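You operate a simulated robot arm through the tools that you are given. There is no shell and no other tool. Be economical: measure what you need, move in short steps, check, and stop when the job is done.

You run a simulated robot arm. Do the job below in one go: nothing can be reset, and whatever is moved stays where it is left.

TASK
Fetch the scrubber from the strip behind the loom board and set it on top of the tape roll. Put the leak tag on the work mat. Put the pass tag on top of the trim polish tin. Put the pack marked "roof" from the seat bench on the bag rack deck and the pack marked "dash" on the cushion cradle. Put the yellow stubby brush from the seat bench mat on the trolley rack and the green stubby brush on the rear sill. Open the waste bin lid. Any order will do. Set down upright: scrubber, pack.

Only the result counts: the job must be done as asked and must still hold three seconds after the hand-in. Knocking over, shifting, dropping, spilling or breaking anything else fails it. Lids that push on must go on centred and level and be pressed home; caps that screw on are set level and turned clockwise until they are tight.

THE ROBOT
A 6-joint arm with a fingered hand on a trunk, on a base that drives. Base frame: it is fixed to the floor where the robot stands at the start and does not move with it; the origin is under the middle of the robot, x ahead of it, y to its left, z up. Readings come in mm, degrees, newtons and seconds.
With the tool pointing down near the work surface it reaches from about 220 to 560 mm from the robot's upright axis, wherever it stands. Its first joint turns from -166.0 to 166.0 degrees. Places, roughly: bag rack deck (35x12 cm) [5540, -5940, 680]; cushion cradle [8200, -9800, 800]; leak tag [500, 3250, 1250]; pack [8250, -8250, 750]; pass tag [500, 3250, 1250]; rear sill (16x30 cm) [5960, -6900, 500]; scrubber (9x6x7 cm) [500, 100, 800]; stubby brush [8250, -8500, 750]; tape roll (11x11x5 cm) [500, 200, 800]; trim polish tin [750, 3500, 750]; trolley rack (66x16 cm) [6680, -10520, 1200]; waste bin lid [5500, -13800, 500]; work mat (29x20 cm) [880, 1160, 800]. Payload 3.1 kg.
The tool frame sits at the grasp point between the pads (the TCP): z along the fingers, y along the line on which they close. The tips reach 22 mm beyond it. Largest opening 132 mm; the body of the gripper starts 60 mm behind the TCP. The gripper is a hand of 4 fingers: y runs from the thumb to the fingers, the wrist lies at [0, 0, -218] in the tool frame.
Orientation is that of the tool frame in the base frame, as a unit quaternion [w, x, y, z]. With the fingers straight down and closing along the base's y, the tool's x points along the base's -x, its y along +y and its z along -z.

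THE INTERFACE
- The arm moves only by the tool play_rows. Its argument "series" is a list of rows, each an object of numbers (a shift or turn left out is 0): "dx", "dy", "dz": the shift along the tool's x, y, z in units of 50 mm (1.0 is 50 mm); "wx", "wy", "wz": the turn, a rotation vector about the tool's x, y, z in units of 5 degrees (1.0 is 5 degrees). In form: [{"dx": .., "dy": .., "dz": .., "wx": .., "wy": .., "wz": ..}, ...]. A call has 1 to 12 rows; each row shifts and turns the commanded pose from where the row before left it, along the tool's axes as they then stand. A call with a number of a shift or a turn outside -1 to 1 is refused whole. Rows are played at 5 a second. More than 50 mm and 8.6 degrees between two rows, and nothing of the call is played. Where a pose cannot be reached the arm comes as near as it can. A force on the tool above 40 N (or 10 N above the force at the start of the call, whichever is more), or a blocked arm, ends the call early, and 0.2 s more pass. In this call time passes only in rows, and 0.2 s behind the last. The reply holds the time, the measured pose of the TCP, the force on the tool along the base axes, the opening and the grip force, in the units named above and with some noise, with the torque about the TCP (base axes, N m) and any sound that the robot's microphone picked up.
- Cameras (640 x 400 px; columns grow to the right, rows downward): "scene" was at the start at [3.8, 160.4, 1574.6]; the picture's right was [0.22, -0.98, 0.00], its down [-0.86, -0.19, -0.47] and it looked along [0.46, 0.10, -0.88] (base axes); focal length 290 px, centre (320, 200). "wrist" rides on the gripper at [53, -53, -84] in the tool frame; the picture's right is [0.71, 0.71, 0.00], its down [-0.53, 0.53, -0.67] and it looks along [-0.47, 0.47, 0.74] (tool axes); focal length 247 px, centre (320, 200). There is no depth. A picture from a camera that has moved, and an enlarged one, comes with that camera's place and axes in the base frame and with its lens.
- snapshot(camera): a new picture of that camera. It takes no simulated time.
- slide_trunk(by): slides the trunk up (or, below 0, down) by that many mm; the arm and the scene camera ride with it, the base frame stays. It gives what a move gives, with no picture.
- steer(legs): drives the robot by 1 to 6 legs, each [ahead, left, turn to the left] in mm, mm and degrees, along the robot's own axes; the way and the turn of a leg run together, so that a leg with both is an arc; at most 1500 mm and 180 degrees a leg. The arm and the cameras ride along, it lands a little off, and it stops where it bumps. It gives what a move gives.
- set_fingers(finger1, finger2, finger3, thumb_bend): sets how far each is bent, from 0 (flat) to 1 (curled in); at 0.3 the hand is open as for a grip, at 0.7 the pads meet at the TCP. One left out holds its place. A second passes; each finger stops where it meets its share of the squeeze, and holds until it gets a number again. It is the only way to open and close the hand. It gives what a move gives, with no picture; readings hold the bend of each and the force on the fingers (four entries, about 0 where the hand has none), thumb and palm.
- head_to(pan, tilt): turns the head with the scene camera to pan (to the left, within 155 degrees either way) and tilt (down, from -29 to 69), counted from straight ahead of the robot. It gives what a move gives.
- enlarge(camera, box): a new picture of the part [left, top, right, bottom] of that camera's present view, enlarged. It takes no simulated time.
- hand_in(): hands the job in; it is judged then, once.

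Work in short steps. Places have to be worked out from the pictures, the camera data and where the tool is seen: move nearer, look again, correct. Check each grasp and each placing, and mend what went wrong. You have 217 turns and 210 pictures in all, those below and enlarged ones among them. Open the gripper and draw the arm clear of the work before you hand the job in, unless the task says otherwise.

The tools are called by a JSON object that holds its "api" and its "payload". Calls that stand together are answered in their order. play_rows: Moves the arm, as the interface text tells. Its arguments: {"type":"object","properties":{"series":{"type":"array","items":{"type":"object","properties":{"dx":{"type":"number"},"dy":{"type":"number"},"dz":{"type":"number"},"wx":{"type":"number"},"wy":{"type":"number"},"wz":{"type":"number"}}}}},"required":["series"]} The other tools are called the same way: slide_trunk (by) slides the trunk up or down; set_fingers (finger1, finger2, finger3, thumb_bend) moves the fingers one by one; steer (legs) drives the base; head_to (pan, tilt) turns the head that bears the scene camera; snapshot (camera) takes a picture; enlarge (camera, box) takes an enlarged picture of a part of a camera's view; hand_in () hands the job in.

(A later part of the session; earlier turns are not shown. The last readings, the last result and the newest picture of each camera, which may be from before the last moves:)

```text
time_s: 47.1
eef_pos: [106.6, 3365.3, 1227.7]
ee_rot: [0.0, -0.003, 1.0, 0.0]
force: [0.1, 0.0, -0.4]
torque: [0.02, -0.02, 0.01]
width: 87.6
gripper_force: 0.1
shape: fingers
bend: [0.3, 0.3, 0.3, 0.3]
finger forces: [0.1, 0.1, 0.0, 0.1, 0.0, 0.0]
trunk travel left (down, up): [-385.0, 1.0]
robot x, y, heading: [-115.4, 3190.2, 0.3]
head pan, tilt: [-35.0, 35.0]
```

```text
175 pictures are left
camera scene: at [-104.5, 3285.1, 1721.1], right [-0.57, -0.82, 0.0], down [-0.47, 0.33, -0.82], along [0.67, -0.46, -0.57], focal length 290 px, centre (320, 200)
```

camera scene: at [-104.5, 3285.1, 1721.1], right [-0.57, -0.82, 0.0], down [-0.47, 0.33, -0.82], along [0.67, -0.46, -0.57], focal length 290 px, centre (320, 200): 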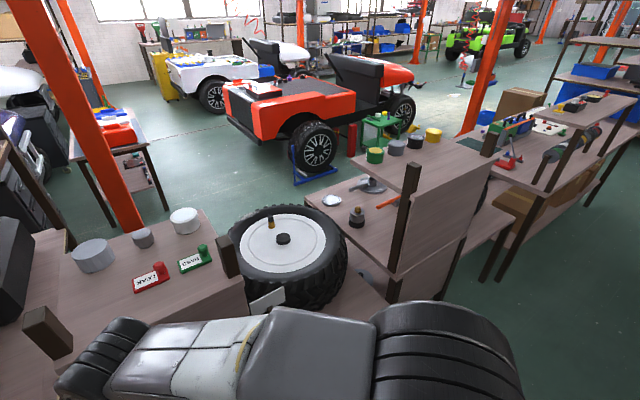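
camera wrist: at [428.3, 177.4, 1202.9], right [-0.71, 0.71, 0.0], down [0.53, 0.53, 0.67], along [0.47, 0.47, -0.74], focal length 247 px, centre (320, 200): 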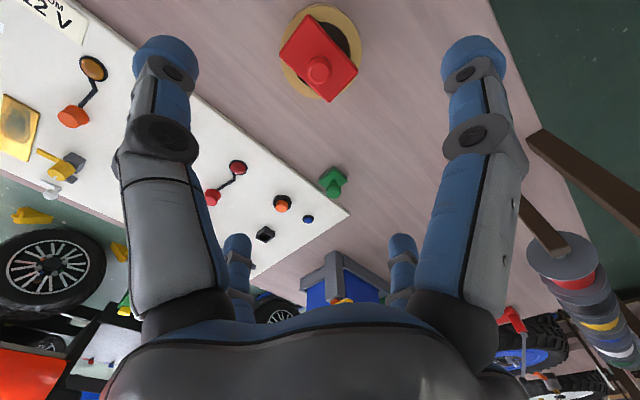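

The tin must be the black puck behind the shelf, reachable only from the far side of the bench. I pick the pass tag from here: drive 110 mm ahead and raise the hand.

{"api": "steer", "payload": {"legs": [[110, 0, 0]]}}

{"api": "play_rows", "payload": {"series": [{"dz": -0.9}, {"dz": -0.9}, {"dx": -0.7, "dy": -0.6}, {"dx": -0.7, "dy": -0.6}, {"dx": -0.7, "dy": -0.6}, {"dx": -0.7, "dy": -0.5}, {"dx": -0.7, "dy": -0.2}, {"dx": -0.8}]}}

{"api": "head_to", "payload": {"pan": 0, "tilt": 40}}

{"api": "snapshot", "payload": {"camera": "scene"}}

{"api": "snapshot", "payload": {"camera": "wrist"}}

```text
time_s: 48.3
eef_pos: [216.8, 3366.1, 1229.0]
ee_rot: [0.0, -0.003, 1.0, 0.0]
force: [-0.2, -0.2, -0.6]
torque: [0.05, 0.02, -0.02]
width: 87.3
gripper_force: 0.0
shape: fingers
bend: [0.3, 0.3, 0.3, 0.3]
finger forces: [0.0, 0.0, 0.0, 0.0, 0.1, 0.1]
trunk travel left (down, up): [-385.0, 1.0]
robot x, y, heading: [-7.7, 3189.8, 0.3]
head pan, tilt: [-35.0, 35.0]
```

```text
time_s: 50.1
eef_pos: [434.9, 3242.7, 1318.1]
ee_rot: [-0.001, -0.003, 1.0, 0.0]
force: [-0.4, 0.8, -0.1]
torque: [0.01, 0.03, 0.02]
width: 87.7
gripper_force: 0.0
shape: fingers
bend: [0.3, 0.3, 0.3, 0.3]
finger forces: [0.0, 0.0, 0.0, 0.1, 0.1, 0.0]
trunk travel left (down, up): [-385.0, 1.0]
robot x, y, heading: [-8.0, 3194.1, 0.7]
head pan, tilt: [-35.0, 35.0]
```

```text
time_s: 51.1
eef_pos: [432.6, 3241.9, 1319.4]
ee_rot: [0.0, -0.004, 1.0, 0.0]
force: [0.1, 0.6, -1.1]
torque: [-0.06, 0.01, 0.01]
width: 87.7
gripper_force: 0.1
shape: fingers
bend: [0.3, 0.3, 0.3, 0.3]
finger forces: [0.0, 0.1, 0.0, 0.1, 0.0, 0.0]
trunk travel left (down, up): [-385.0, 1.0]
robot x, y, heading: [-7.4, 3189.1, 0.4]
head pan, tilt: [0.0, 40.0]
```

```text
174 pictures are left
camera scene: at [18.4, 3336.2, 1713.5], right [0.01, -1.0, 0.0], down [-0.64, 0.0, -0.77], along [0.77, 0.0, -0.64], focal length 290 px, centre (320, 200)
```

scene: 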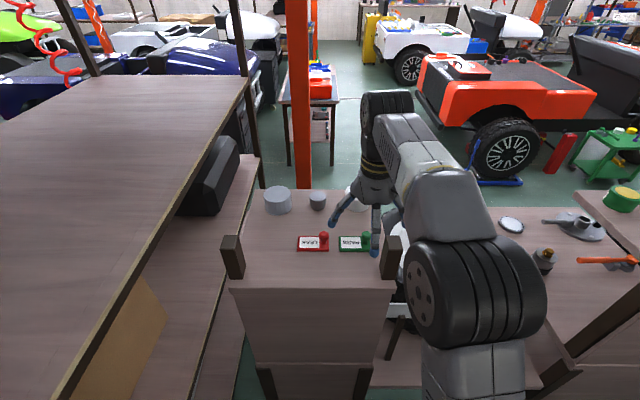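

```text
173 pictures are left
camera wrist: at [380.7, 3188.6, 1404.1], right [-0.71, 0.7, 0.0], down [0.52, 0.53, 0.67], along [0.47, 0.48, -0.74], focal length 247 px, centre (320, 200)
```

wrist: 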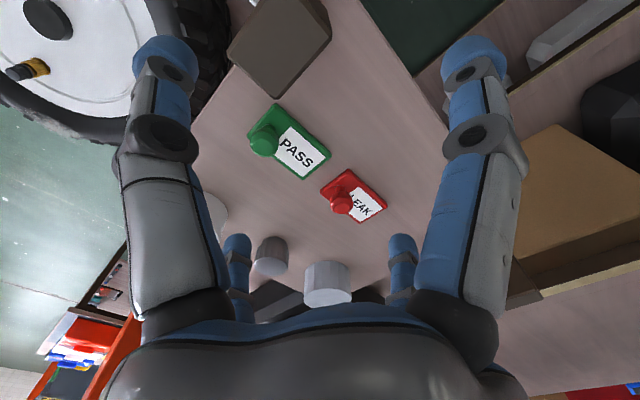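

Knob of the pass tag works out near (489, 3229). I move over it and go down to z≈1240 to check.

{"api": "play_rows", "payload": {"series": [{"dx": -0.56, "dy": -0.14}, {"dx": -0.56, "dy": -0.14}, {"dz": 0.8}, {"dz": 0.78}]}}

{"api": "snapshot", "payload": {"camera": "wrist"}}

{"api": "enlarge", "payload": {"camera": "scene", "box": [270, 170, 430, 270]}}

```text
time_s: 52.1
eef_pos: [489.1, 3226.0, 1238.4]
ee_rot: [0.0, -0.004, 1.0, 0.0]
force: [-0.4, 0.7, -0.3]
torque: [0.02, 0.01, -0.02]
width: 87.1
gripper_force: 0.1
shape: fingers
bend: [0.3, 0.3, 0.3, 0.3]
finger forces: [0.0, 0.1, 0.1, 0.0, 0.1, 0.2]
trunk travel left (down, up): [-385.0, 1.0]
robot x, y, heading: [-11.1, 3190.3, 0.4]
head pan, tilt: [0.0, 40.0]
```

```text
172 pictures are left
camera wrist: at [437.6, 3173.1, 1322.3], right [-0.71, 0.7, 0.0], down [0.52, 0.53, 0.67], along [0.47, 0.48, -0.74], focal length 247 px, centre (320, 200)
```

wrist: 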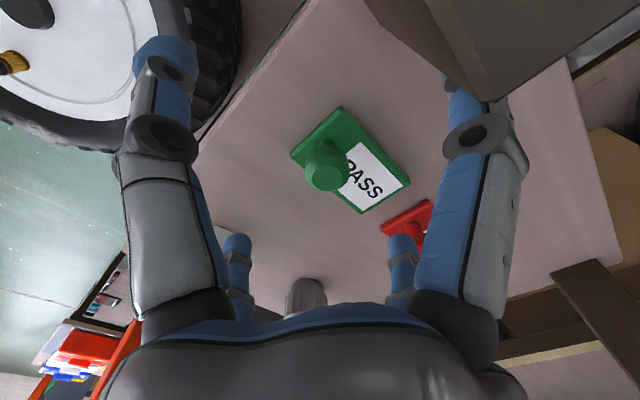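

```text
4.00 times, centred on (350, 220) of scene
camera zoom: at [19.5, 3336.3, 1713.5], right [0.01, -1.0, 0.0], down [-0.64, 0.0, -0.77], along [0.77, 0.0, -0.64], focal length 1162 px, centre (200, 120)
```

zoom: 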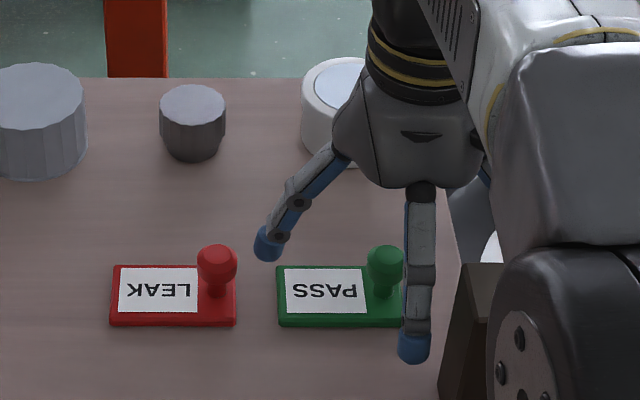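

Well aligned (about (-2,+2) mm off). The shelf post stands close to finger1, so I narrow the hand first, then descend to z≈1207.

{"api": "set_fingers", "payload": {"finger1": 0.45, "finger2": 0.45, "finger3": 0.45, "thumb_bend": 0.45}}

{"api": "play_rows", "payload": {"series": [{"dx": 0.04, "dy": 0.04, "dz": 0.25}, {"dz": 0.25}]}}

{"api": "snapshot", "payload": {"camera": "wrist"}}

```text
time_s: 53.1
eef_pos: [489.3, 3227.4, 1238.4]
ee_rot: [0.0, -0.004, 1.0, -0.001]
force: [0.2, 0.1, -0.3]
torque: [-0.02, 0.02, -0.02]
width: 53.0
gripper_force: 0.0
shape: fingers
bend: [0.45, 0.45, 0.45, 0.45]
finger forces: [0.0, 0.0, 0.0, 0.1, 0.1, 0.1]
trunk travel left (down, up): [-385.0, 1.0]
robot x, y, heading: [-6.0, 3190.8, 0.4]
head pan, tilt: [0.0, 40.0]
```

```text
time_s: 53.7
eef_pos: [486.1, 3228.8, 1215.5]
ee_rot: [0.003, -0.003, 1.0, 0.001]
force: [1.9, -1.1, 8.4]
torque: [0.4, -0.06, -0.12]
width: 53.2
gripper_force: 4.1
shape: fingers
bend: [0.45, 0.44, 0.45, 0.45]
finger forces: [0.1, 7.8, 0.0, 0.0, 0.1, 0.0]
trunk travel left (down, up): [-385.0, 1.0]
robot x, y, heading: [-7.3, 3193.2, 0.6]
head pan, tilt: [0.0, 40.0]
```

```text
170 pictures are left
camera wrist: at [433.4, 3174.9, 1299.8], right [-0.71, 0.7, 0.0], down [0.52, 0.53, 0.67], along [0.47, 0.48, -0.74], focal length 247 px, centre (320, 200)
```

wrist: 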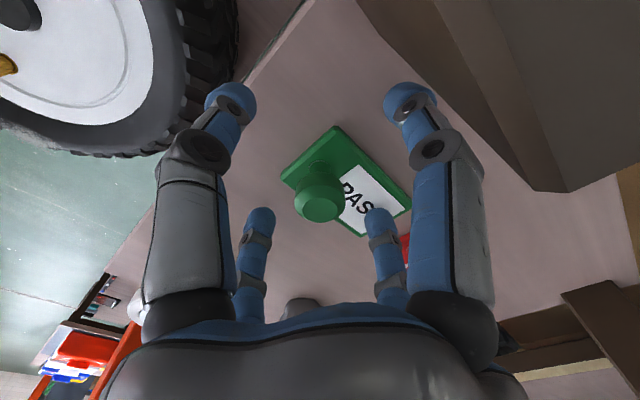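

Finger2's tip touches the tag plate since less-bent tips reach lower. I raise 5 mm, close to 0.55, and then lower again.

{"api": "play_rows", "payload": {"series": [{"dz": -0.12}]}}

{"api": "set_fingers", "payload": {"finger1": 0.55, "finger2": 0.55, "finger3": 0.55, "thumb_bend": 0.55}}

{"api": "enlarge", "payload": {"camera": "wrist", "box": [200, 60, 440, 260]}}

```text
time_s: 54.1
eef_pos: [486.9, 3229.1, 1221.1]
ee_rot: [0.0, -0.004, 1.0, -0.001]
force: [-0.6, 0.0, 0.7]
torque: [-0.07, -0.01, -0.01]
width: 52.9
gripper_force: 0.1
shape: fingers
bend: [0.45, 0.45, 0.45, 0.45]
finger forces: [0.0, 0.0, 0.1, 0.0, 0.0, 0.0]
trunk travel left (down, up): [-385.0, 1.0]
robot x, y, heading: [-7.3, 3193.7, 0.4]
head pan, tilt: [0.0, 40.0]
```

```text
time_s: 55.1
eef_pos: [486.0, 3231.2, 1220.8]
ee_rot: [0.0, -0.003, 1.0, 0.0]
force: [-0.7, 0.1, 1.1]
torque: [-0.01, -0.02, 0.03]
width: 29.2
gripper_force: 0.1
shape: fingers
bend: [0.55, 0.55, 0.55, 0.55]
finger forces: [0.1, 0.0, 0.0, 0.1, 0.1, 0.0]
trunk travel left (down, up): [-385.0, 1.0]
robot x, y, heading: [-6.9, 3190.1, 0.2]
head pan, tilt: [0.0, 40.0]
```

```text
2.00 times, centred on (320, 160) of wrist
camera zoom: at [434.6, 3176.1, 1304.8], right [-0.71, 0.7, 0.0], down [0.52, 0.53, 0.67], along [0.47, 0.48, -0.74], focal length 494 px, centre (320, 280)
```

zoom: 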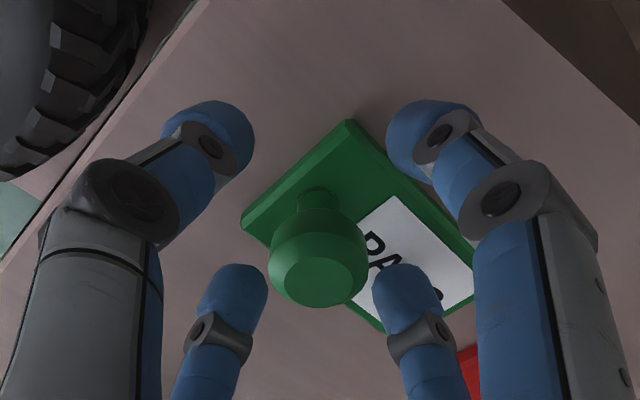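

The knob sits centred between the tips. I lower 8 mm and close fully.

{"api": "play_rows", "payload": {"series": [{"dz": 0.08}, {"dz": 0.08}]}}

{"api": "set_fingers", "payload": {"finger1": 0.72, "finger2": 0.72, "finger3": 0.72, "thumb_bend": 0.72}}

{"api": "enlarge", "payload": {"camera": "wrist", "box": [200, 60, 440, 260]}}

```text
time_s: 55.7
eef_pos: [485.6, 3230.4, 1216.0]
ee_rot: [0.004, -0.004, 1.0, 0.002]
force: [4.6, 1.2, 24.6]
torque: [0.87, -0.13, -0.14]
width: 29.2
gripper_force: 11.9
shape: fingers
bend: [0.55, 0.53, 0.55, 0.55]
finger forces: [0.0, 24.3, 0.0, 0.0, 0.1, 0.0]
trunk travel left (down, up): [-385.0, 1.0]
robot x, y, heading: [-9.8, 3186.5, 0.3]
head pan, tilt: [0.0, 40.0]
```

```text
time_s: 56.7
eef_pos: [484.1, 3230.2, 1213.6]
ee_rot: [0.0, -0.004, 1.0, 0.0]
force: [4.0, 0.7, 19.4]
torque: [-0.01, -0.27, -0.01]
width: 5.4
gripper_force: 19.3
shape: fingers
bend: [0.65, 0.63, 0.61, 0.66]
finger forces: [6.2, 7.0, 16.5, 0.0, 8.8, 0.0]
trunk travel left (down, up): [-385.0, 1.0]
robot x, y, heading: [-9.2, 3189.8, 0.8]
head pan, tilt: [0.0, 40.0]
```

```text
2.00 times, centred on (320, 160) of wrist
camera zoom: at [433.0, 3176.6, 1297.9], right [-0.71, 0.7, 0.0], down [0.52, 0.53, 0.67], along [0.47, 0.48, -0.74], focal length 494 px, centre (320, 280)
```

zoom: 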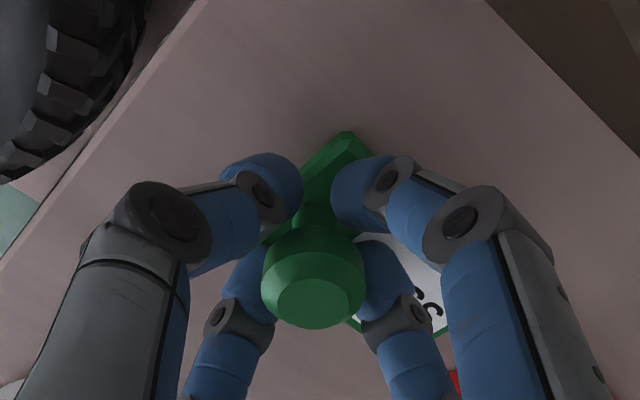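

Gripped. I lift straight up 100 mm and check.

{"api": "play_rows", "payload": {"series": [{"dz": -0.3}, {"dz": -0.7}, {"dz": -1}]}}

{"api": "snapshot", "payload": {"camera": "wrist"}}

{"api": "snapshot", "payload": {"camera": "scene"}}

```text
time_s: 57.5
eef_pos: [487.4, 3228.4, 1309.6]
ee_rot: [-0.001, -0.004, 1.0, 0.0]
force: [0.0, 0.0, -0.3]
torque: [0.01, 0.01, 0.02]
width: 5.6
gripper_force: 12.5
shape: fingers
bend: [0.65, 0.63, 0.62, 0.66]
finger forces: [5.0, 5.8, 5.7, 0.1, 8.2, 0.0]
trunk travel left (down, up): [-385.0, 1.0]
robot x, y, heading: [-5.5, 3191.7, 0.3]
head pan, tilt: [0.0, 40.0]
```

```text
167 pictures are left
camera wrist: at [435.8, 3175.9, 1394.4], right [-0.71, 0.7, 0.0], down [0.52, 0.53, 0.67], along [0.47, 0.48, -0.75], focal length 247 px, centre (320, 200)
```

wrist: 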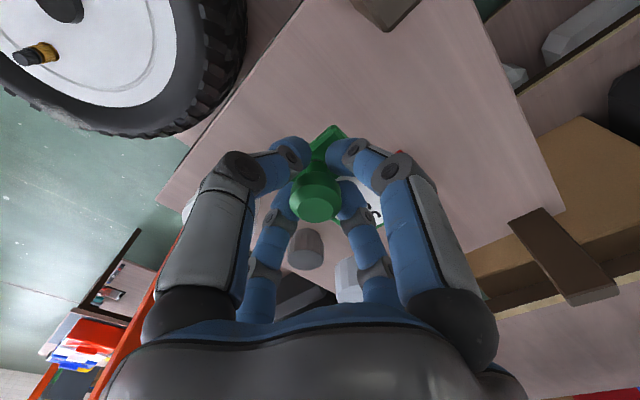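

```text
166 pictures are left
camera scene: at [19.2, 3336.1, 1713.5], right [0.01, -1.0, 0.0], down [-0.64, 0.0, -0.77], along [0.77, 0.0, -0.64], focal length 290 px, centre (320, 200)
```

scene: 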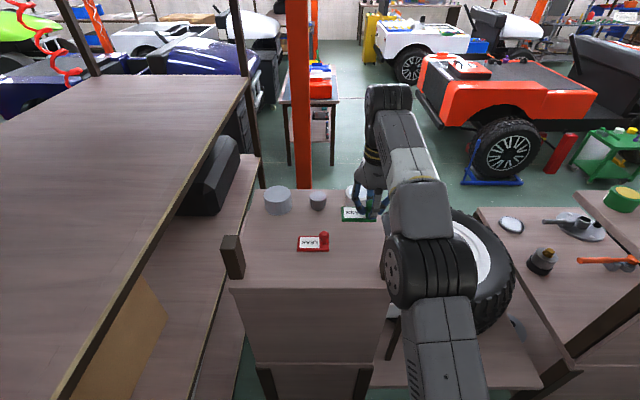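

The pass tag is held. I retract the arm over the base, back away and drive down the aisle to y≈0, then look right.

{"api": "play_rows", "payload": {"series": [{"dx": 0.9, "dy": 0.3}, {"dx": 0.9, "dy": 0.4}, {"dx": 0.9, "dy": 0.4}, {"dx": 0.9, "dy": 0.4}, {"dx": 0.9, "dy": 0.4}, {"dx": 0.9, "dy": 0.4}]}}

{"api": "steer", "payload": {"legs": [[-115, 0, -0.3], [0, -1500, 0], [0, -1500, 0], [0, -200, 0]]}}

{"api": "head_to", "payload": {"pan": -60, "tilt": 35}}

{"api": "snapshot", "payload": {"camera": "scene"}}

{"api": "head_to", "payload": {"pan": -25, "tilt": 25}}

{"api": "snapshot", "payload": {"camera": "scene"}}

```text
time_s: 58.9
eef_pos: [215.2, 3342.1, 1310.9]
ee_rot: [0.001, -0.003, 1.0, 0.0]
force: [-0.6, -0.9, -0.2]
torque: [-0.03, 0.01, 0.01]
width: 5.2
gripper_force: 11.7
shape: fingers
bend: [0.65, 0.63, 0.62, 0.66]
finger forces: [4.4, 5.8, 5.7, 0.0, 7.7, 0.0]
trunk travel left (down, up): [-385.0, 1.0]
robot x, y, heading: [-9.1, 3191.7, 0.0]
head pan, tilt: [0.0, 40.0]
```

```text
time_s: 75.4
eef_pos: [66.2, 137.9, 1311.7]
ee_rot: [0.0, 0.005, 1.0, 0.0]
force: [0.3, -0.4, -0.8]
torque: [0.02, -0.02, -0.03]
width: 5.6
gripper_force: 11.8
shape: fingers
bend: [0.65, 0.63, 0.62, 0.66]
finger forces: [4.4, 5.9, 5.9, 0.1, 7.7, 0.0]
trunk travel left (down, up): [-385.0, 1.0]
robot x, y, heading: [-161.4, -8.4, -0.6]
head pan, tilt: [0.0, 40.0]
```

```text
time_s: 76.7
eef_pos: [67.1, 138.6, 1309.9]
ee_rot: [0.0, 0.005, 1.0, 0.0]
force: [-0.6, 0.5, -0.7]
torque: [0.0, 0.02, 0.0]
width: 5.3
gripper_force: 11.9
shape: fingers
bend: [0.65, 0.63, 0.62, 0.66]
finger forces: [4.4, 5.9, 5.8, 0.0, 7.7, 0.0]
trunk travel left (down, up): [-385.0, 1.0]
robot x, y, heading: [-159.9, -11.9, -0.4]
head pan, tilt: [-60.0, 35.0]
```

```text
165 pictures are left
camera scene: at [-174.0, 59.9, 1721.1], right [-0.87, -0.49, 0.0], down [-0.28, 0.5, -0.82], along [0.4, -0.71, -0.57], focal length 290 px, centre (320, 200)
```

scene: 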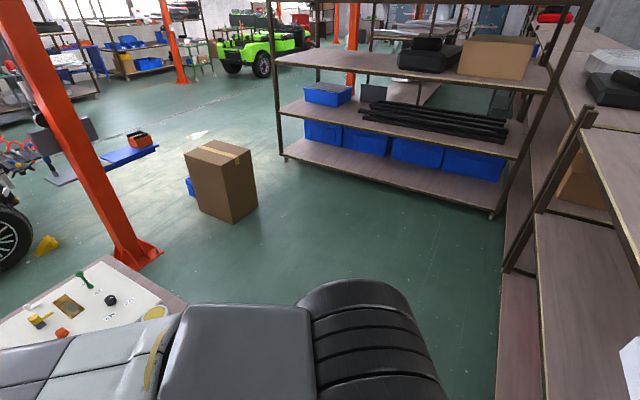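

```text
time_s: 77.7
eef_pos: [65.6, 137.5, 1310.5]
ee_rot: [0.0, 0.006, 1.0, 0.0]
force: [-0.4, -0.3, -0.2]
torque: [0.02, -0.03, 0.0]
width: 5.5
gripper_force: 12.3
shape: fingers
bend: [0.65, 0.63, 0.62, 0.66]
finger forces: [4.4, 5.9, 5.7, 0.0, 7.7, 0.1]
trunk travel left (down, up): [-385.0, 1.0]
robot x, y, heading: [-160.0, -9.7, -0.2]
head pan, tilt: [-25.0, 25.0]
```

```text
164 pictures are left
camera scene: at [-134.3, 96.6, 1736.8], right [-0.43, -0.9, 0.0], down [-0.38, 0.18, -0.91], along [0.82, -0.39, -0.42], focal length 290 px, centre (320, 200)
```

scene: 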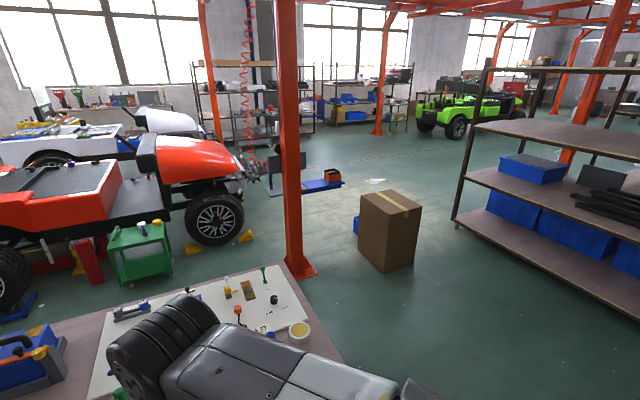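

The route round the bench end (y≈-270) between it and the orange post (x≈1780, y≈-660) and the box is wide enough. I drive round and turn to face the bench.

{"api": "steer", "payload": {"legs": [[0, -770, 0.4], [1490, 0, 0], [0, 0, 180]]}}

{"api": "head_to", "payload": {"pan": -60, "tilt": 25}}

{"api": "snapshot", "payload": {"camera": "scene"}}

```text
time_s: 96.3
eef_pos: [1116.3, -937.4, 1310.5]
ee_rot: [0.0, 1.0, 0.025, 0.001]
force: [-0.3, -0.1, 1.3]
torque: [-0.01, 0.0, 0.01]
width: 4.6
gripper_force: 11.6
shape: fingers
bend: [0.66, 0.63, 0.62, 0.66]
finger forces: [4.3, 5.9, 5.7, 0.1, 7.3, 0.0]
trunk travel left (down, up): [-385.0, 1.0]
robot x, y, heading: [1331.1, -778.0, -177.0]
head pan, tilt: [-25.0, 25.0]
```

```text
time_s: 97.3
eef_pos: [1116.5, -938.0, 1310.6]
ee_rot: [0.0, 1.0, 0.025, 0.0]
force: [0.1, 0.1, -0.7]
torque: [0.02, 0.0, -0.02]
width: 5.0
gripper_force: 12.1
shape: fingers
bend: [0.66, 0.63, 0.62, 0.66]
finger forces: [4.3, 5.9, 5.8, 0.1, 7.3, 0.1]
trunk travel left (down, up): [-385.0, 1.0]
robot x, y, heading: [1332.1, -773.2, -177.2]
head pan, tilt: [-60.0, 25.0]
```

```text
163 pictures are left
camera scene: at [1350.3, -845.1, 1736.9], right [0.84, 0.54, 0.0], down [0.23, -0.35, -0.91], along [-0.49, 0.76, -0.42], focal length 290 px, centre (320, 200)
```

scene: 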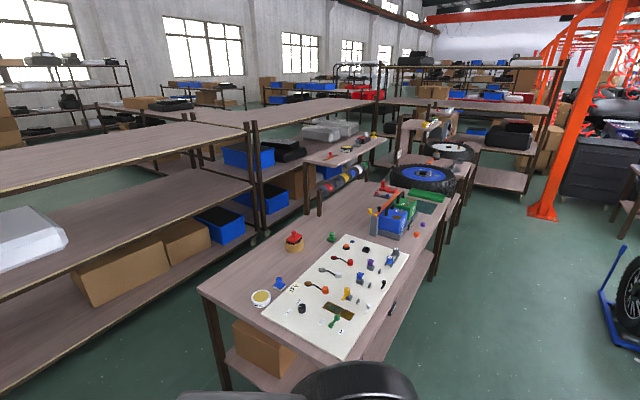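

The lane along the far side is free (bench edge x≈1070, post at x≥1800). I square up to heading 180, set x≈1425 and drive in +y in stages.

{"api": "steer", "payload": {"legs": [[-95, 0, -2.9], [0, -1500, 0]]}}

```text
time_s: 105.5
eef_pos: [1205.3, 591.4, 1310.1]
ee_rot: [0.0, 1.0, -0.001, 0.0]
force: [-0.3, 0.5, -0.1]
torque: [-0.04, -0.01, -0.02]
width: 4.7
gripper_force: 11.7
shape: fingers
bend: [0.66, 0.63, 0.62, 0.66]
finger forces: [4.3, 5.9, 5.7, 0.0, 7.3, 0.0]
trunk travel left (down, up): [-385.0, 1.0]
robot x, y, heading: [1428.8, 741.7, 180.0]
head pan, tilt: [-60.0, 25.0]
```

Good. I continue 1500 + 900 mm toward station 3, then look.

{"api": "steer", "payload": {"legs": [[0, -1500, 0], [0, -900, 0]]}}

{"api": "head_to", "payload": {"pan": -20, "tilt": 35}}

{"api": "snapshot", "payload": {"camera": "scene"}}

```text
time_s: 117.3
eef_pos: [1206.4, 2996.3, 1309.8]
ee_rot: [0.0, 1.0, -0.006, 0.0]
force: [0.1, -0.8, -0.1]
torque: [0.02, 0.01, -0.02]
width: 5.0
gripper_force: 12.0
shape: fingers
bend: [0.66, 0.63, 0.62, 0.66]
finger forces: [4.3, 5.9, 5.8, 0.1, 7.3, 0.0]
trunk travel left (down, up): [-385.0, 1.0]
robot x, y, heading: [1431.9, 3146.2, 179.3]
head pan, tilt: [-60.0, 25.0]
```

```text
time_s: 118.4
eef_pos: [1207.0, 2996.5, 1310.3]
ee_rot: [-0.001, 1.0, -0.006, 0.001]
force: [0.5, 0.4, -0.1]
torque: [0.01, 0.0, 0.01]
width: 4.8
gripper_force: 12.0
shape: fingers
bend: [0.66, 0.63, 0.62, 0.66]
finger forces: [4.3, 5.9, 5.8, 0.0, 7.3, 0.1]
trunk travel left (down, up): [-385.0, 1.0]
robot x, y, heading: [1431.8, 3143.4, 179.4]
head pan, tilt: [-20.0, 35.0]
```

```text
162 pictures are left
camera scene: at [1408.9, 3026.1, 1721.1], right [0.35, 0.94, 0.0], down [0.54, -0.2, -0.82], along [-0.77, 0.29, -0.57], focal length 290 px, centre (320, 200)
```

scene: 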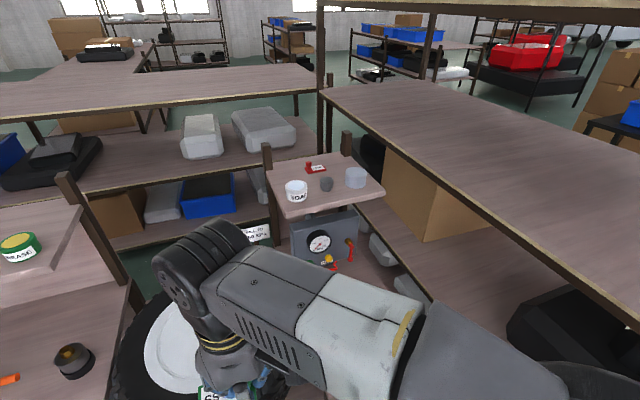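

I zoom in on the station for the tin; the arm may hide it.

{"api": "enlarge", "payload": {"camera": "scene", "box": [240, 140, 480, 290]}}

{"api": "snapshot", "payload": {"camera": "wrist"}}

```text
2.67 times, centred on (360, 215) of scene
camera zoom: at [1408.9, 3026.1, 1721.1], right [0.35, 0.94, 0.0], down [0.54, -0.2, -0.82], along [-0.77, 0.29, -0.57], focal length 775 px, centre (213, 160)
```

zoom: 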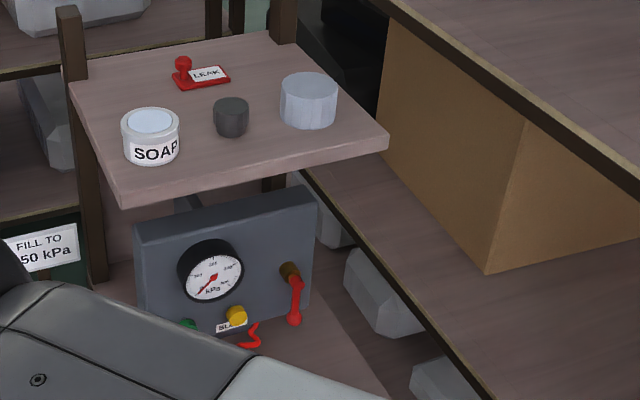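

```text
160 pictures are left
camera wrist: at [1261.1, 3049.3, 1395.3], right [0.7, -0.72, 0.0], down [-0.53, -0.52, 0.67], along [-0.48, -0.47, -0.74], focal length 247 px, centre (320, 200)
```

wrist: 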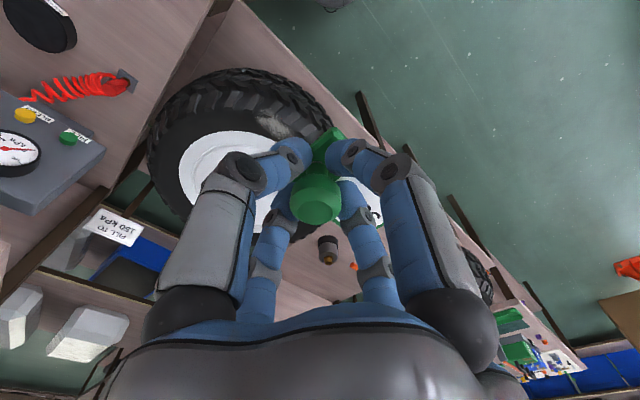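

The tin is seen at upper left of the wrist view, near (830, 3440). I drive 250 mm more to +y and look again.

{"api": "steer", "payload": {"legs": [[0, -230, 0.6]]}}

{"api": "snapshot", "payload": {"camera": "wrist"}}

{"api": "head_to", "payload": {"pan": -10, "tilt": 55}}

{"api": "snapshot", "payload": {"camera": "scene"}}

```text
time_s: 120.1
eef_pos: [1208.7, 3218.8, 1309.4]
ee_rot: [-0.001, 1.0, 0.0, -0.001]
force: [0.0, -0.4, -1.4]
torque: [-0.02, 0.0, -0.02]
width: 4.9
gripper_force: 11.5
shape: fingers
bend: [0.66, 0.63, 0.62, 0.66]
finger forces: [4.3, 5.9, 5.7, 0.0, 7.5, 0.1]
trunk travel left (down, up): [-385.0, 1.0]
robot x, y, heading: [1434.1, 3372.1, 179.9]
head pan, tilt: [-20.0, 35.0]
```

```text
159 pictures are left
camera wrist: at [1263.5, 3271.6, 1395.3], right [0.71, -0.71, 0.0], down [-0.53, -0.53, 0.67], along [-0.47, -0.47, -0.74], focal length 247 px, centre (320, 200)
```

wrist: 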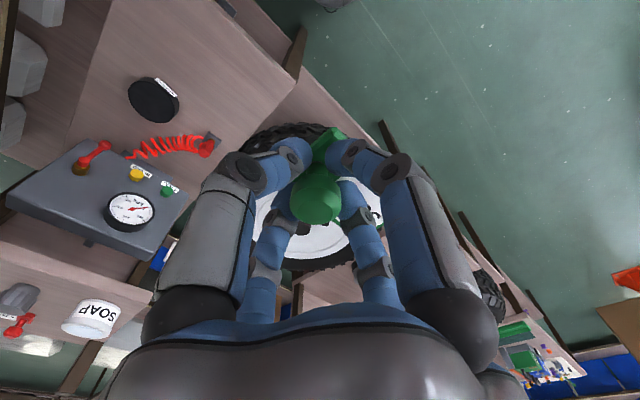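

```text
time_s: 120.9
eef_pos: [1209.8, 3217.8, 1310.3]
ee_rot: [0.0, 1.0, 0.0, 0.0]
force: [0.8, -0.1, -0.4]
torque: [-0.02, -0.01, -0.01]
width: 4.9
gripper_force: 11.6
shape: fingers
bend: [0.66, 0.63, 0.62, 0.66]
finger forces: [4.3, 5.9, 5.8, 0.1, 7.5, 0.0]
trunk travel left (down, up): [-385.0, 1.0]
robot x, y, heading: [1433.2, 3371.8, 179.8]
head pan, tilt: [-10.0, 55.0]
```

```text
158 pictures are left
camera scene: at [1423.2, 3231.7, 1692.9], right [0.17, 0.98, 0.0], down [0.81, -0.14, -0.57], along [-0.57, 0.1, -0.82], focal length 290 px, centre (320, 200)
```

scene: 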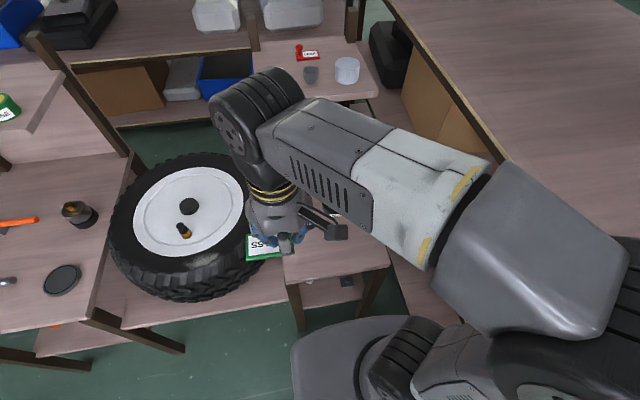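

Tin triangulates to about (819, 3403), top z≈783; bench edge x≈1085. I drive a bit nearer, lower the trunk 110 mm and reach out over the tin.

{"api": "steer", "payload": {"legs": [[38, -50, 0.1]]}}

{"api": "slide_trunk", "payload": {"by": -110}}

{"api": "play_rows", "payload": {"series": [{"dx": -0.8, "dy": -0.5}, {"dx": -0.8, "dy": -0.5}, {"dx": -0.8, "dy": -0.5}, {"dx": -0.8, "dy": -0.5}, {"dx": -0.8, "dy": -0.5}, {"dx": -0.7, "dy": -0.5}]}}

{"api": "snapshot", "payload": {"camera": "wrist"}}

{"api": "snapshot", "payload": {"camera": "scene"}}

```text
time_s: 121.9
eef_pos: [1170.9, 3267.5, 1309.5]
ee_rot: [0.0, 1.0, 0.001, 0.0]
force: [-0.4, 0.1, -0.5]
torque: [0.0, 0.0, -0.01]
width: 4.8
gripper_force: 11.5
shape: fingers
bend: [0.66, 0.63, 0.62, 0.66]
finger forces: [4.3, 5.9, 5.8, 0.0, 7.4, 0.0]
trunk travel left (down, up): [-385.0, 1.0]
robot x, y, heading: [1394.4, 3416.9, -180.2]
head pan, tilt: [-10.0, 55.0]
```

```text
time_s: 123.3
eef_pos: [1172.1, 3266.9, 1200.8]
ee_rot: [0.0, 1.0, 0.001, 0.0]
force: [0.2, 0.1, 0.0]
torque: [0.01, -0.03, 0.0]
width: 4.5
gripper_force: 11.4
shape: fingers
bend: [0.66, 0.63, 0.62, 0.66]
finger forces: [4.2, 5.9, 5.8, 0.1, 7.3, 0.0]
trunk travel left (down, up): [-275.0, 111.0]
robot x, y, heading: [1395.3, 3419.9, -180.0]
head pan, tilt: [-10.0, 55.0]
```

```text
time_s: 124.7
eef_pos: [932.6, 3417.6, 1199.0]
ee_rot: [-0.001, 1.0, 0.002, 0.001]
force: [-0.3, 0.3, 0.0]
torque: [-0.01, 0.02, -0.01]
width: 4.5
gripper_force: 11.7
shape: fingers
bend: [0.66, 0.63, 0.62, 0.66]
finger forces: [4.3, 5.9, 5.7, 0.1, 7.1, 0.0]
trunk travel left (down, up): [-275.0, 111.0]
robot x, y, heading: [1393.0, 3418.2, -180.0]
head pan, tilt: [-10.0, 55.0]
```

```text
157 pictures are left
camera wrist: at [987.4, 3469.5, 1283.2], right [0.71, -0.71, 0.0], down [-0.53, -0.53, 0.67], along [-0.47, -0.47, -0.75], focal length 247 px, centre (320, 200)
```

wrist: 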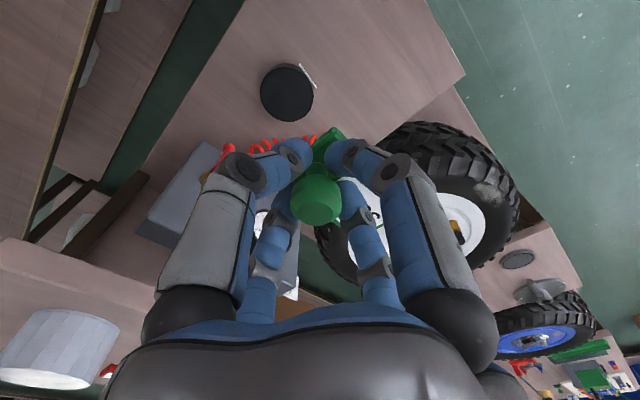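

```text
156 pictures are left
camera scene: at [1383.2, 3282.4, 1582.8], right [0.17, 0.99, 0.0], down [0.81, -0.14, -0.57], along [-0.56, 0.1, -0.82], focal length 290 px, centre (320, 200)
```

scene: 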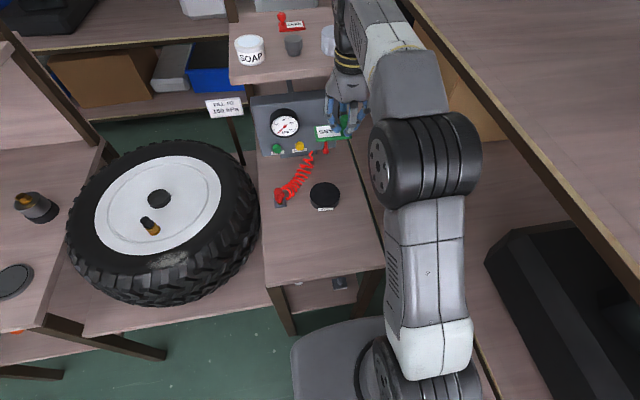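

Tin visible in both views near (819, 3396). I zoom in both for a precise fix.

{"api": "enlarge", "payload": {"camera": "scene", "box": [280, 120, 376, 220]}}

{"api": "enlarge", "payload": {"camera": "wrist", "box": [220, 40, 380, 140]}}

```text
4.00 times, centred on (328, 170) of scene
camera zoom: at [1383.2, 3282.4, 1582.8], right [0.17, 0.99, 0.0], down [0.81, -0.14, -0.57], along [-0.56, 0.1, -0.82], focal length 1162 px, centre (288, 320)
```

zoom: 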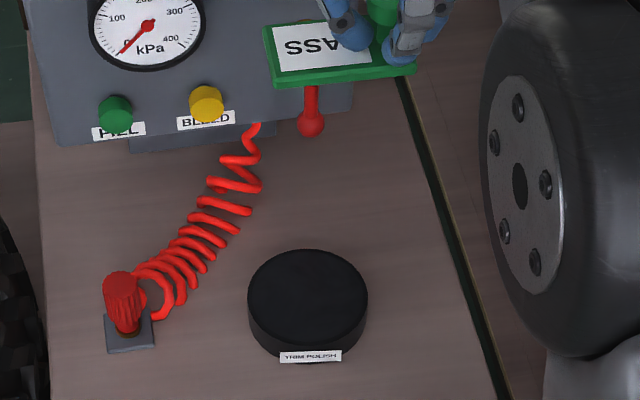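

```text
4.00 times, centred on (300, 90) of wrist
camera zoom: at [987.4, 3469.5, 1283.2], right [0.71, -0.71, 0.0], down [-0.53, -0.53, 0.67], along [-0.47, -0.47, -0.75], focal length 988 px, centre (400, 640)
```

zoom: 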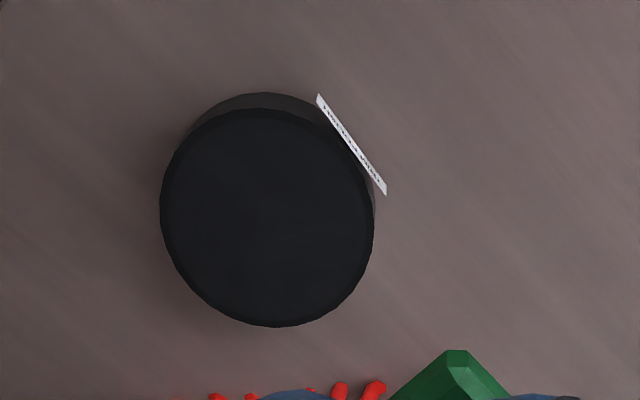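

Tin top centre ≈ (824, 3397, 797), diameter 100. The tag's plate lies ~20 mm to -y of the grip, so TCP should be (824, 3417). I extend and go down to z≈870.

{"api": "play_rows", "payload": {"series": [{"dx": -0.72}, {"dx": -0.72}, {"dx": -0.72}, {"dz": 0.9}, {"dz": 0.9}, {"dz": 0.9}, {"dz": 0.9}, {"dz": 0.9}, {"dz": 0.9}, {"dz": 0.9}]}}

{"api": "enlarge", "payload": {"camera": "scene", "box": [260, 140, 420, 240]}}

{"api": "snapshot", "payload": {"camera": "wrist"}}

```text
time_s: 126.9
eef_pos: [886.7, 3417.8, 861.7]
ee_rot: [0.0, 1.0, 0.001, 0.0]
force: [0.2, 0.3, -1.4]
torque: [0.02, 0.0, -0.01]
width: 4.1
gripper_force: 12.4
shape: fingers
bend: [0.66, 0.63, 0.62, 0.66]
finger forces: [4.1, 6.2, 5.9, 0.1, 7.0, 0.0]
out of reach, approached as far as the arm can: row 2, 3
trunk travel left (down, up): [-275.0, 111.0]
robot x, y, heading: [1395.9, 3419.4, -179.6]
head pan, tilt: [-10.0, 55.0]
```

```text
4.00 times, centred on (340, 190) of scene
camera zoom: at [1384.3, 3281.6, 1582.7], right [0.17, 0.99, 0.0], down [0.81, -0.14, -0.57], along [-0.56, 0.1, -0.82], focal length 1162 px, centre (240, 240)
```

zoom: 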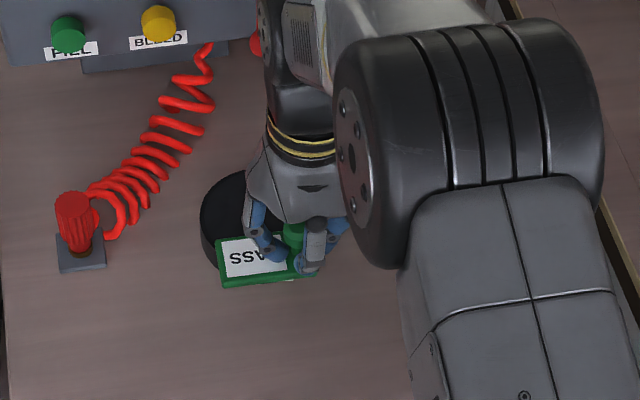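

```text
152 pictures are left
camera wrist: at [941.7, 3470.8, 945.7], right [0.71, -0.71, 0.0], down [-0.52, -0.53, 0.67], along [-0.47, -0.47, -0.74], focal length 247 px, centre (320, 200)
```

wrist: 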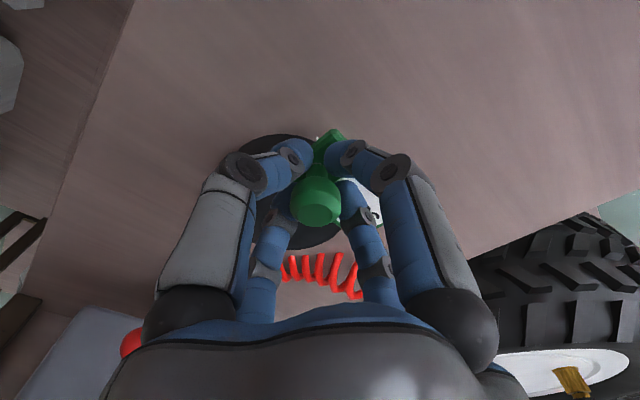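

It was limited at 1199 height; now, lower, I try extending another 62 mm.

{"api": "play_rows", "payload": {"series": [{"dx": -0.6}, {"dx": -0.64}]}}

```text
time_s: 127.5
eef_pos: [832.9, 3418.7, 861.5]
ee_rot: [0.001, 1.0, 0.0, 0.002]
force: [0.0, 0.2, 0.1]
torque: [0.02, 0.02, -0.02]
width: 3.8
gripper_force: 11.8
shape: fingers
bend: [0.66, 0.63, 0.62, 0.66]
finger forces: [4.0, 6.3, 5.9, 0.0, 7.0, 0.0]
out of reach, approached as far as the arm can: row 2
trunk travel left (down, up): [-275.0, 111.0]
robot x, y, heading: [1394.7, 3419.3, -179.9]
head pan, tilt: [-10.0, 55.0]
```

Within 9 mm of the tin's centre in x. I check the view before lowering.

{"api": "enlarge", "payload": {"camera": "scene", "box": [280, 160, 360, 210]}}

{"api": "enlarge", "payload": {"camera": "wrist", "box": [200, 60, 440, 260]}}

```text
8.00 times, centred on (320, 185) of scene
camera zoom: at [1385.1, 3281.5, 1582.7], right [0.17, 0.99, 0.0], down [0.81, -0.14, -0.57], along [-0.56, 0.1, -0.82], focal length 2324 px, centre (320, 320)
```

zoom: 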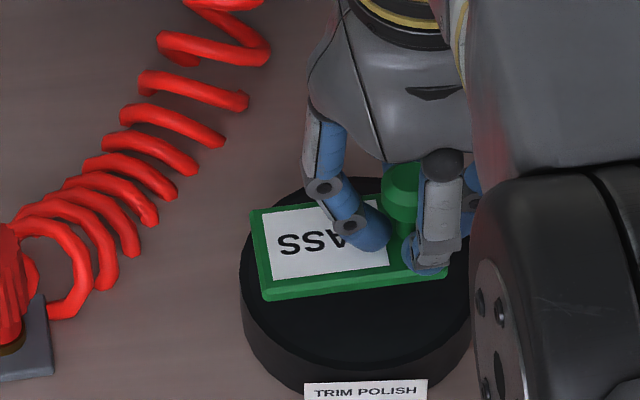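

```text
2.00 times, centred on (320, 160) of wrist
camera zoom: at [887.1, 3471.3, 947.1], right [0.71, -0.71, 0.0], down [-0.53, -0.53, 0.67], along [-0.47, -0.47, -0.75], focal length 494 px, centre (320, 280)
```

zoom: 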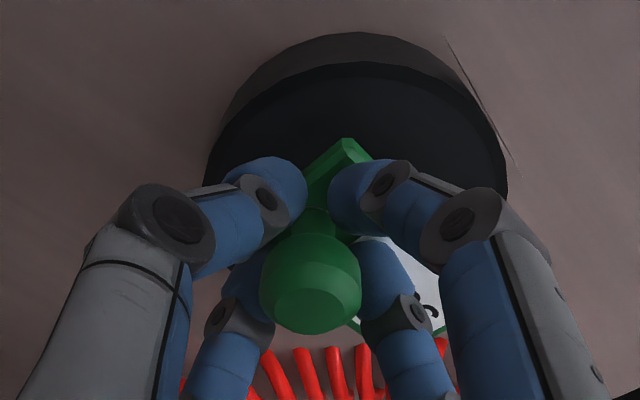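

Alignment looks good. I lower in steps until contact.

{"api": "play_rows", "payload": {"series": [{"dz": 0.15}, {"dz": 0.08}, {"dz": 0.04}, {"dz": 0.04}]}}

```text
time_s: 128.5
eef_pos: [832.6, 3418.1, 846.8]
ee_rot: [0.0, 1.0, 0.001, 0.001]
force: [1.1, 0.1, -0.4]
torque: [0.03, -0.03, 0.0]
width: 3.5
gripper_force: 11.3
shape: fingers
bend: [0.66, 0.63, 0.62, 0.66]
finger forces: [4.0, 6.3, 5.9, 0.1, 6.9, 0.1]
trunk travel left (down, up): [-275.0, 111.0]
robot x, y, heading: [1397.3, 3419.3, -179.6]
head pan, tilt: [-10.0, 55.0]
```

No contact; continue down.

{"api": "play_rows", "payload": {"series": [{"dz": 0.04}, {"dz": 0.04}, {"dz": 0.04}]}}

{"api": "enlarge", "payload": {"camera": "scene", "box": [280, 160, 360, 210]}}

```text
time_s: 129.3
eef_pos: [833.2, 3417.5, 843.1]
ee_rot: [0.0, 1.0, 0.001, -0.002]
force: [-0.7, 1.2, 8.7]
torque: [0.0, 0.19, 0.02]
width: 3.7
gripper_force: 18.1
shape: fingers
bend: [0.66, 0.63, 0.62, 0.66]
finger forces: [4.7, 8.2, 14.6, 0.1, 7.7, 0.1]
trunk travel left (down, up): [-275.0, 111.0]
robot x, y, heading: [1397.3, 3417.5, -179.8]
head pan, tilt: [-10.0, 55.0]
```

```text
8.00 times, centred on (320, 185) of scene
camera zoom: at [1386.6, 3281.8, 1582.9], right [0.17, 0.99, 0.0], down [0.81, -0.14, -0.57], along [-0.57, 0.1, -0.82], focal length 2324 px, centre (320, 320)
```

zoom: 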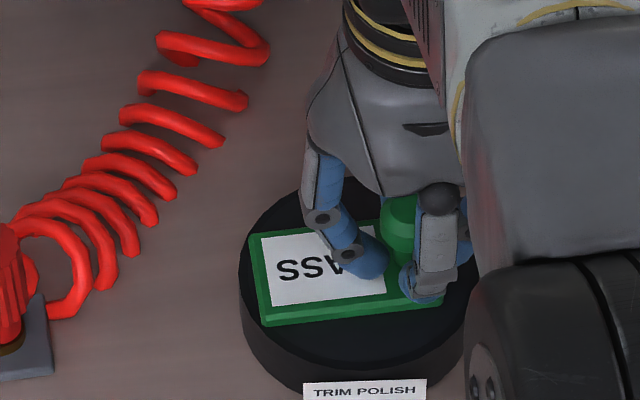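

Contact made (~9 N). I open slightly, raise 6 mm, then open further and lift away.

{"api": "set_fingers", "payload": {"finger1": 0.55, "finger2": 0.55, "finger3": 0.55, "thumb_bend": 0.55}}

{"api": "play_rows", "payload": {"series": [{"dz": -0.12}]}}

{"api": "set_fingers", "payload": {"finger1": 0.45, "finger2": 0.45, "finger3": 0.45, "thumb_bend": 0.45}}

{"api": "play_rows", "payload": {"series": [{"dz": -0.3}, {"dz": -0.7}, {"dz": -1}, {"dz": -1}]}}

{"api": "enlarge", "payload": {"camera": "scene", "box": [260, 140, 420, 240]}}

{"api": "snapshot", "payload": {"camera": "wrist"}}

```text
time_s: 130.3
eef_pos: [834.4, 3418.0, 844.8]
ee_rot: [0.0, 1.0, 0.001, -0.002]
force: [-3.1, 2.3, 24.6]
torque: [-0.26, 0.39, -0.1]
width: 28.3
gripper_force: 13.1
shape: fingers
bend: [0.55, 0.59, 0.59, 0.55]
finger forces: [0.0, 12.6, 13.1, 0.0, 0.1, 0.0]
trunk travel left (down, up): [-275.0, 111.0]
robot x, y, heading: [1398.3, 3418.8, -180.0]
head pan, tilt: [-10.0, 55.0]
```

```text
time_s: 130.7
eef_pos: [834.0, 3417.0, 846.4]
ee_rot: [0.0, 1.0, 0.0, 0.003]
force: [1.2, 0.5, 4.9]
torque: [-0.04, 0.05, -0.03]
width: 28.1
gripper_force: 2.4
shape: fingers
bend: [0.55, 0.57, 0.57, 0.55]
finger forces: [0.1, 2.5, 2.8, 0.0, 0.0, 0.0]
trunk travel left (down, up): [-275.0, 111.0]
robot x, y, heading: [1393.9, 3419.4, -180.1]
head pan, tilt: [-10.0, 55.0]
```

```text
time_s: 131.7
eef_pos: [833.5, 3417.7, 847.4]
ee_rot: [0.0, 1.0, 0.002, 0.0]
force: [-0.1, 0.5, -0.1]
torque: [0.0, -0.04, 0.02]
width: 52.3
gripper_force: 0.1
shape: fingers
bend: [0.45, 0.45, 0.45, 0.45]
finger forces: [0.0, 0.1, 0.0, 0.0, 0.0, 0.0]
trunk travel left (down, up): [-275.0, 111.0]
robot x, y, heading: [1394.8, 3415.6, -179.9]
head pan, tilt: [-10.0, 55.0]
```

```text
time_s: 132.7
eef_pos: [830.7, 3415.8, 997.4]
ee_rot: [-0.001, 1.0, 0.001, 0.0]
force: [-0.7, 0.0, 0.5]
torque: [0.0, 0.01, -0.01]
width: 52.4
gripper_force: 0.1
shape: fingers
bend: [0.45, 0.45, 0.45, 0.45]
finger forces: [0.0, 0.0, 0.0, 0.1, 0.0, 0.0]
trunk travel left (down, up): [-275.0, 111.0]
robot x, y, heading: [1396.0, 3417.4, -180.0]
head pan, tilt: [-10.0, 55.0]
```

```text
4.00 times, centred on (340, 190) of scene
camera zoom: at [1386.1, 3281.6, 1582.8], right [0.17, 0.99, 0.0], down [0.81, -0.14, -0.57], along [-0.57, 0.1, -0.82], focal length 1162 px, centre (240, 240)
```

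zoom: 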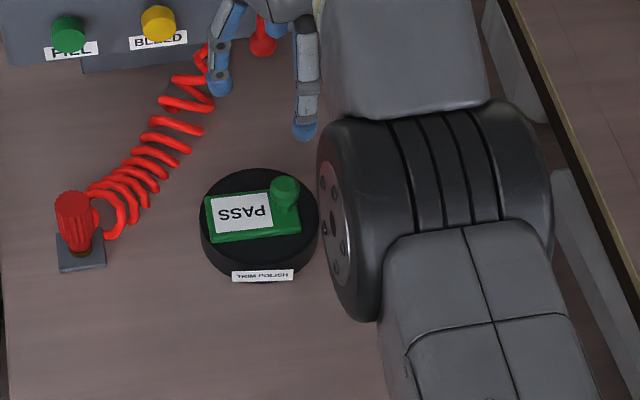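

```text
147 pictures are left
camera wrist: at [885.1, 3468.7, 1082.4], right [0.71, -0.71, 0.0], down [-0.53, -0.53, 0.67], along [-0.47, -0.47, -0.74], focal length 247 px, centre (320, 200)
```

wrist: 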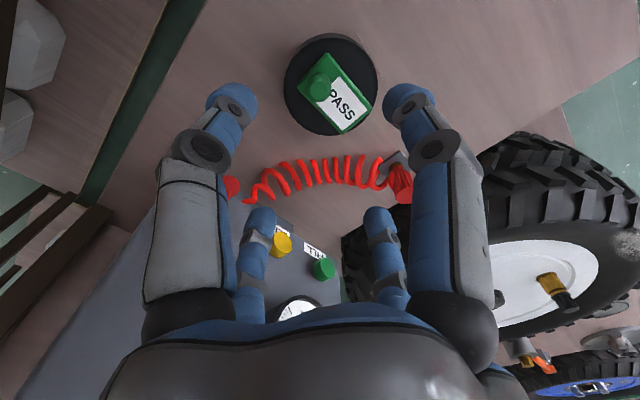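

The pass tag lies on the trim polish tin. I raise and retract the arm, then drive back round the bench end.

{"api": "play_rows", "payload": {"series": [{"dz": -1}, {"dz": -1}, {"dx": 0.9, "dy": 0.3}, {"dx": 0.9, "dy": 0.4}, {"dx": 0.9, "dy": 0.4}, {"dx": 0.9, "dy": 0.4}, {"dx": 0.9, "dy": 0.4}, {"dx": 0.9, "dy": 0.4}, {"dx": 0.9, "dy": 0.4}]}}

{"api": "steer", "payload": {"legs": [[-40, 0, 0], [0, 1500, 0], [0, 1500, 0]]}}

```text
time_s: 134.7
eef_pos: [855.0, 3413.2, 1096.5]
ee_rot: [0.001, 1.0, 0.001, 0.0]
force: [-0.1, -0.1, -0.8]
torque: [-0.04, 0.0, -0.01]
width: 52.2
gripper_force: 0.1
shape: fingers
bend: [0.45, 0.45, 0.45, 0.45]
finger forces: [0.1, 0.1, 0.1, 0.0, 0.0, 0.0]
out of reach, approached as far as the arm can: row 1, 2, 3, 4, 5, 6, 7, 8, 9
trunk travel left (down, up): [-275.0, 111.0]
robot x, y, heading: [1392.5, 3415.9, -180.1]
head pan, tilt: [-10.0, 55.0]
```

```text
time_s: 149.8
eef_pos: [866.6, 387.8, 1096.3]
ee_rot: [0.0, 1.0, 0.0, 0.001]
force: [0.7, 0.5, 0.1]
torque: [0.01, 0.01, 0.02]
width: 52.3
gripper_force: 0.0
shape: fingers
bend: [0.45, 0.45, 0.45, 0.45]
finger forces: [0.0, 0.1, 0.0, 0.0, 0.1, 0.0]
trunk travel left (down, up): [-275.0, 111.0]
robot x, y, heading: [1406.9, 389.9, 180.0]
head pan, tilt: [-10.0, 55.0]
```

The retraction did not happen (arm stuck at its reach limit) and I drove with the hand out over the bench. I check nothing was touched, then retract properly.

{"api": "head_to", "payload": {"pan": -50, "tilt": 30}}

{"api": "snapshot", "payload": {"camera": "scene"}}

{"api": "play_rows", "payload": {"series": [{"dx": 0.9}, {"dx": 0.9}, {"dx": 0.9}, {"dx": 0.9}, {"dx": 0.9}, {"dx": 0.9}]}}

```text
time_s: 150.8
eef_pos: [866.3, 387.6, 1095.9]
ee_rot: [0.0, 1.0, 0.0, 0.001]
force: [-0.4, -0.6, 0.1]
torque: [0.01, 0.01, -0.04]
width: 52.4
gripper_force: 0.1
shape: fingers
bend: [0.45, 0.45, 0.45, 0.45]
finger forces: [0.0, 0.0, 0.0, 0.0, 0.1, 0.1]
trunk travel left (down, up): [-275.0, 111.0]
robot x, y, heading: [1411.6, 391.4, 180.0]
head pan, tilt: [-50.0, 30.0]
```

```text
146 pictures are left
camera scene: at [1409.2, 312.2, 1618.7], right [0.77, 0.64, 0.0], down [0.32, -0.38, -0.87], along [-0.56, 0.66, -0.5], focal length 290 px, centre (320, 200)
```

scene: 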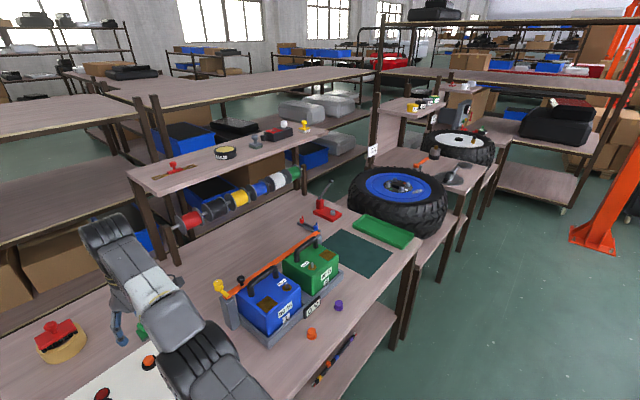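

```text
time_s: 152.2
eef_pos: [865.9, 387.5, 1097.1]
ee_rot: [0.0, 1.0, 0.0, 0.0]
force: [-0.1, -0.2, 0.7]
torque: [-0.01, 0.03, -0.03]
width: 52.4
gripper_force: 0.0
shape: fingers
bend: [0.45, 0.45, 0.45, 0.45]
finger forces: [0.1, 0.1, 0.1, 0.1, 0.0, 0.0]
out of reach, approached as far as the arm can: row 1, 2, 3, 4, 5, 6
trunk travel left (down, up): [-275.0, 111.0]
robot x, y, heading: [1408.9, 390.4, 180.0]
head pan, tilt: [-50.0, 30.0]
```

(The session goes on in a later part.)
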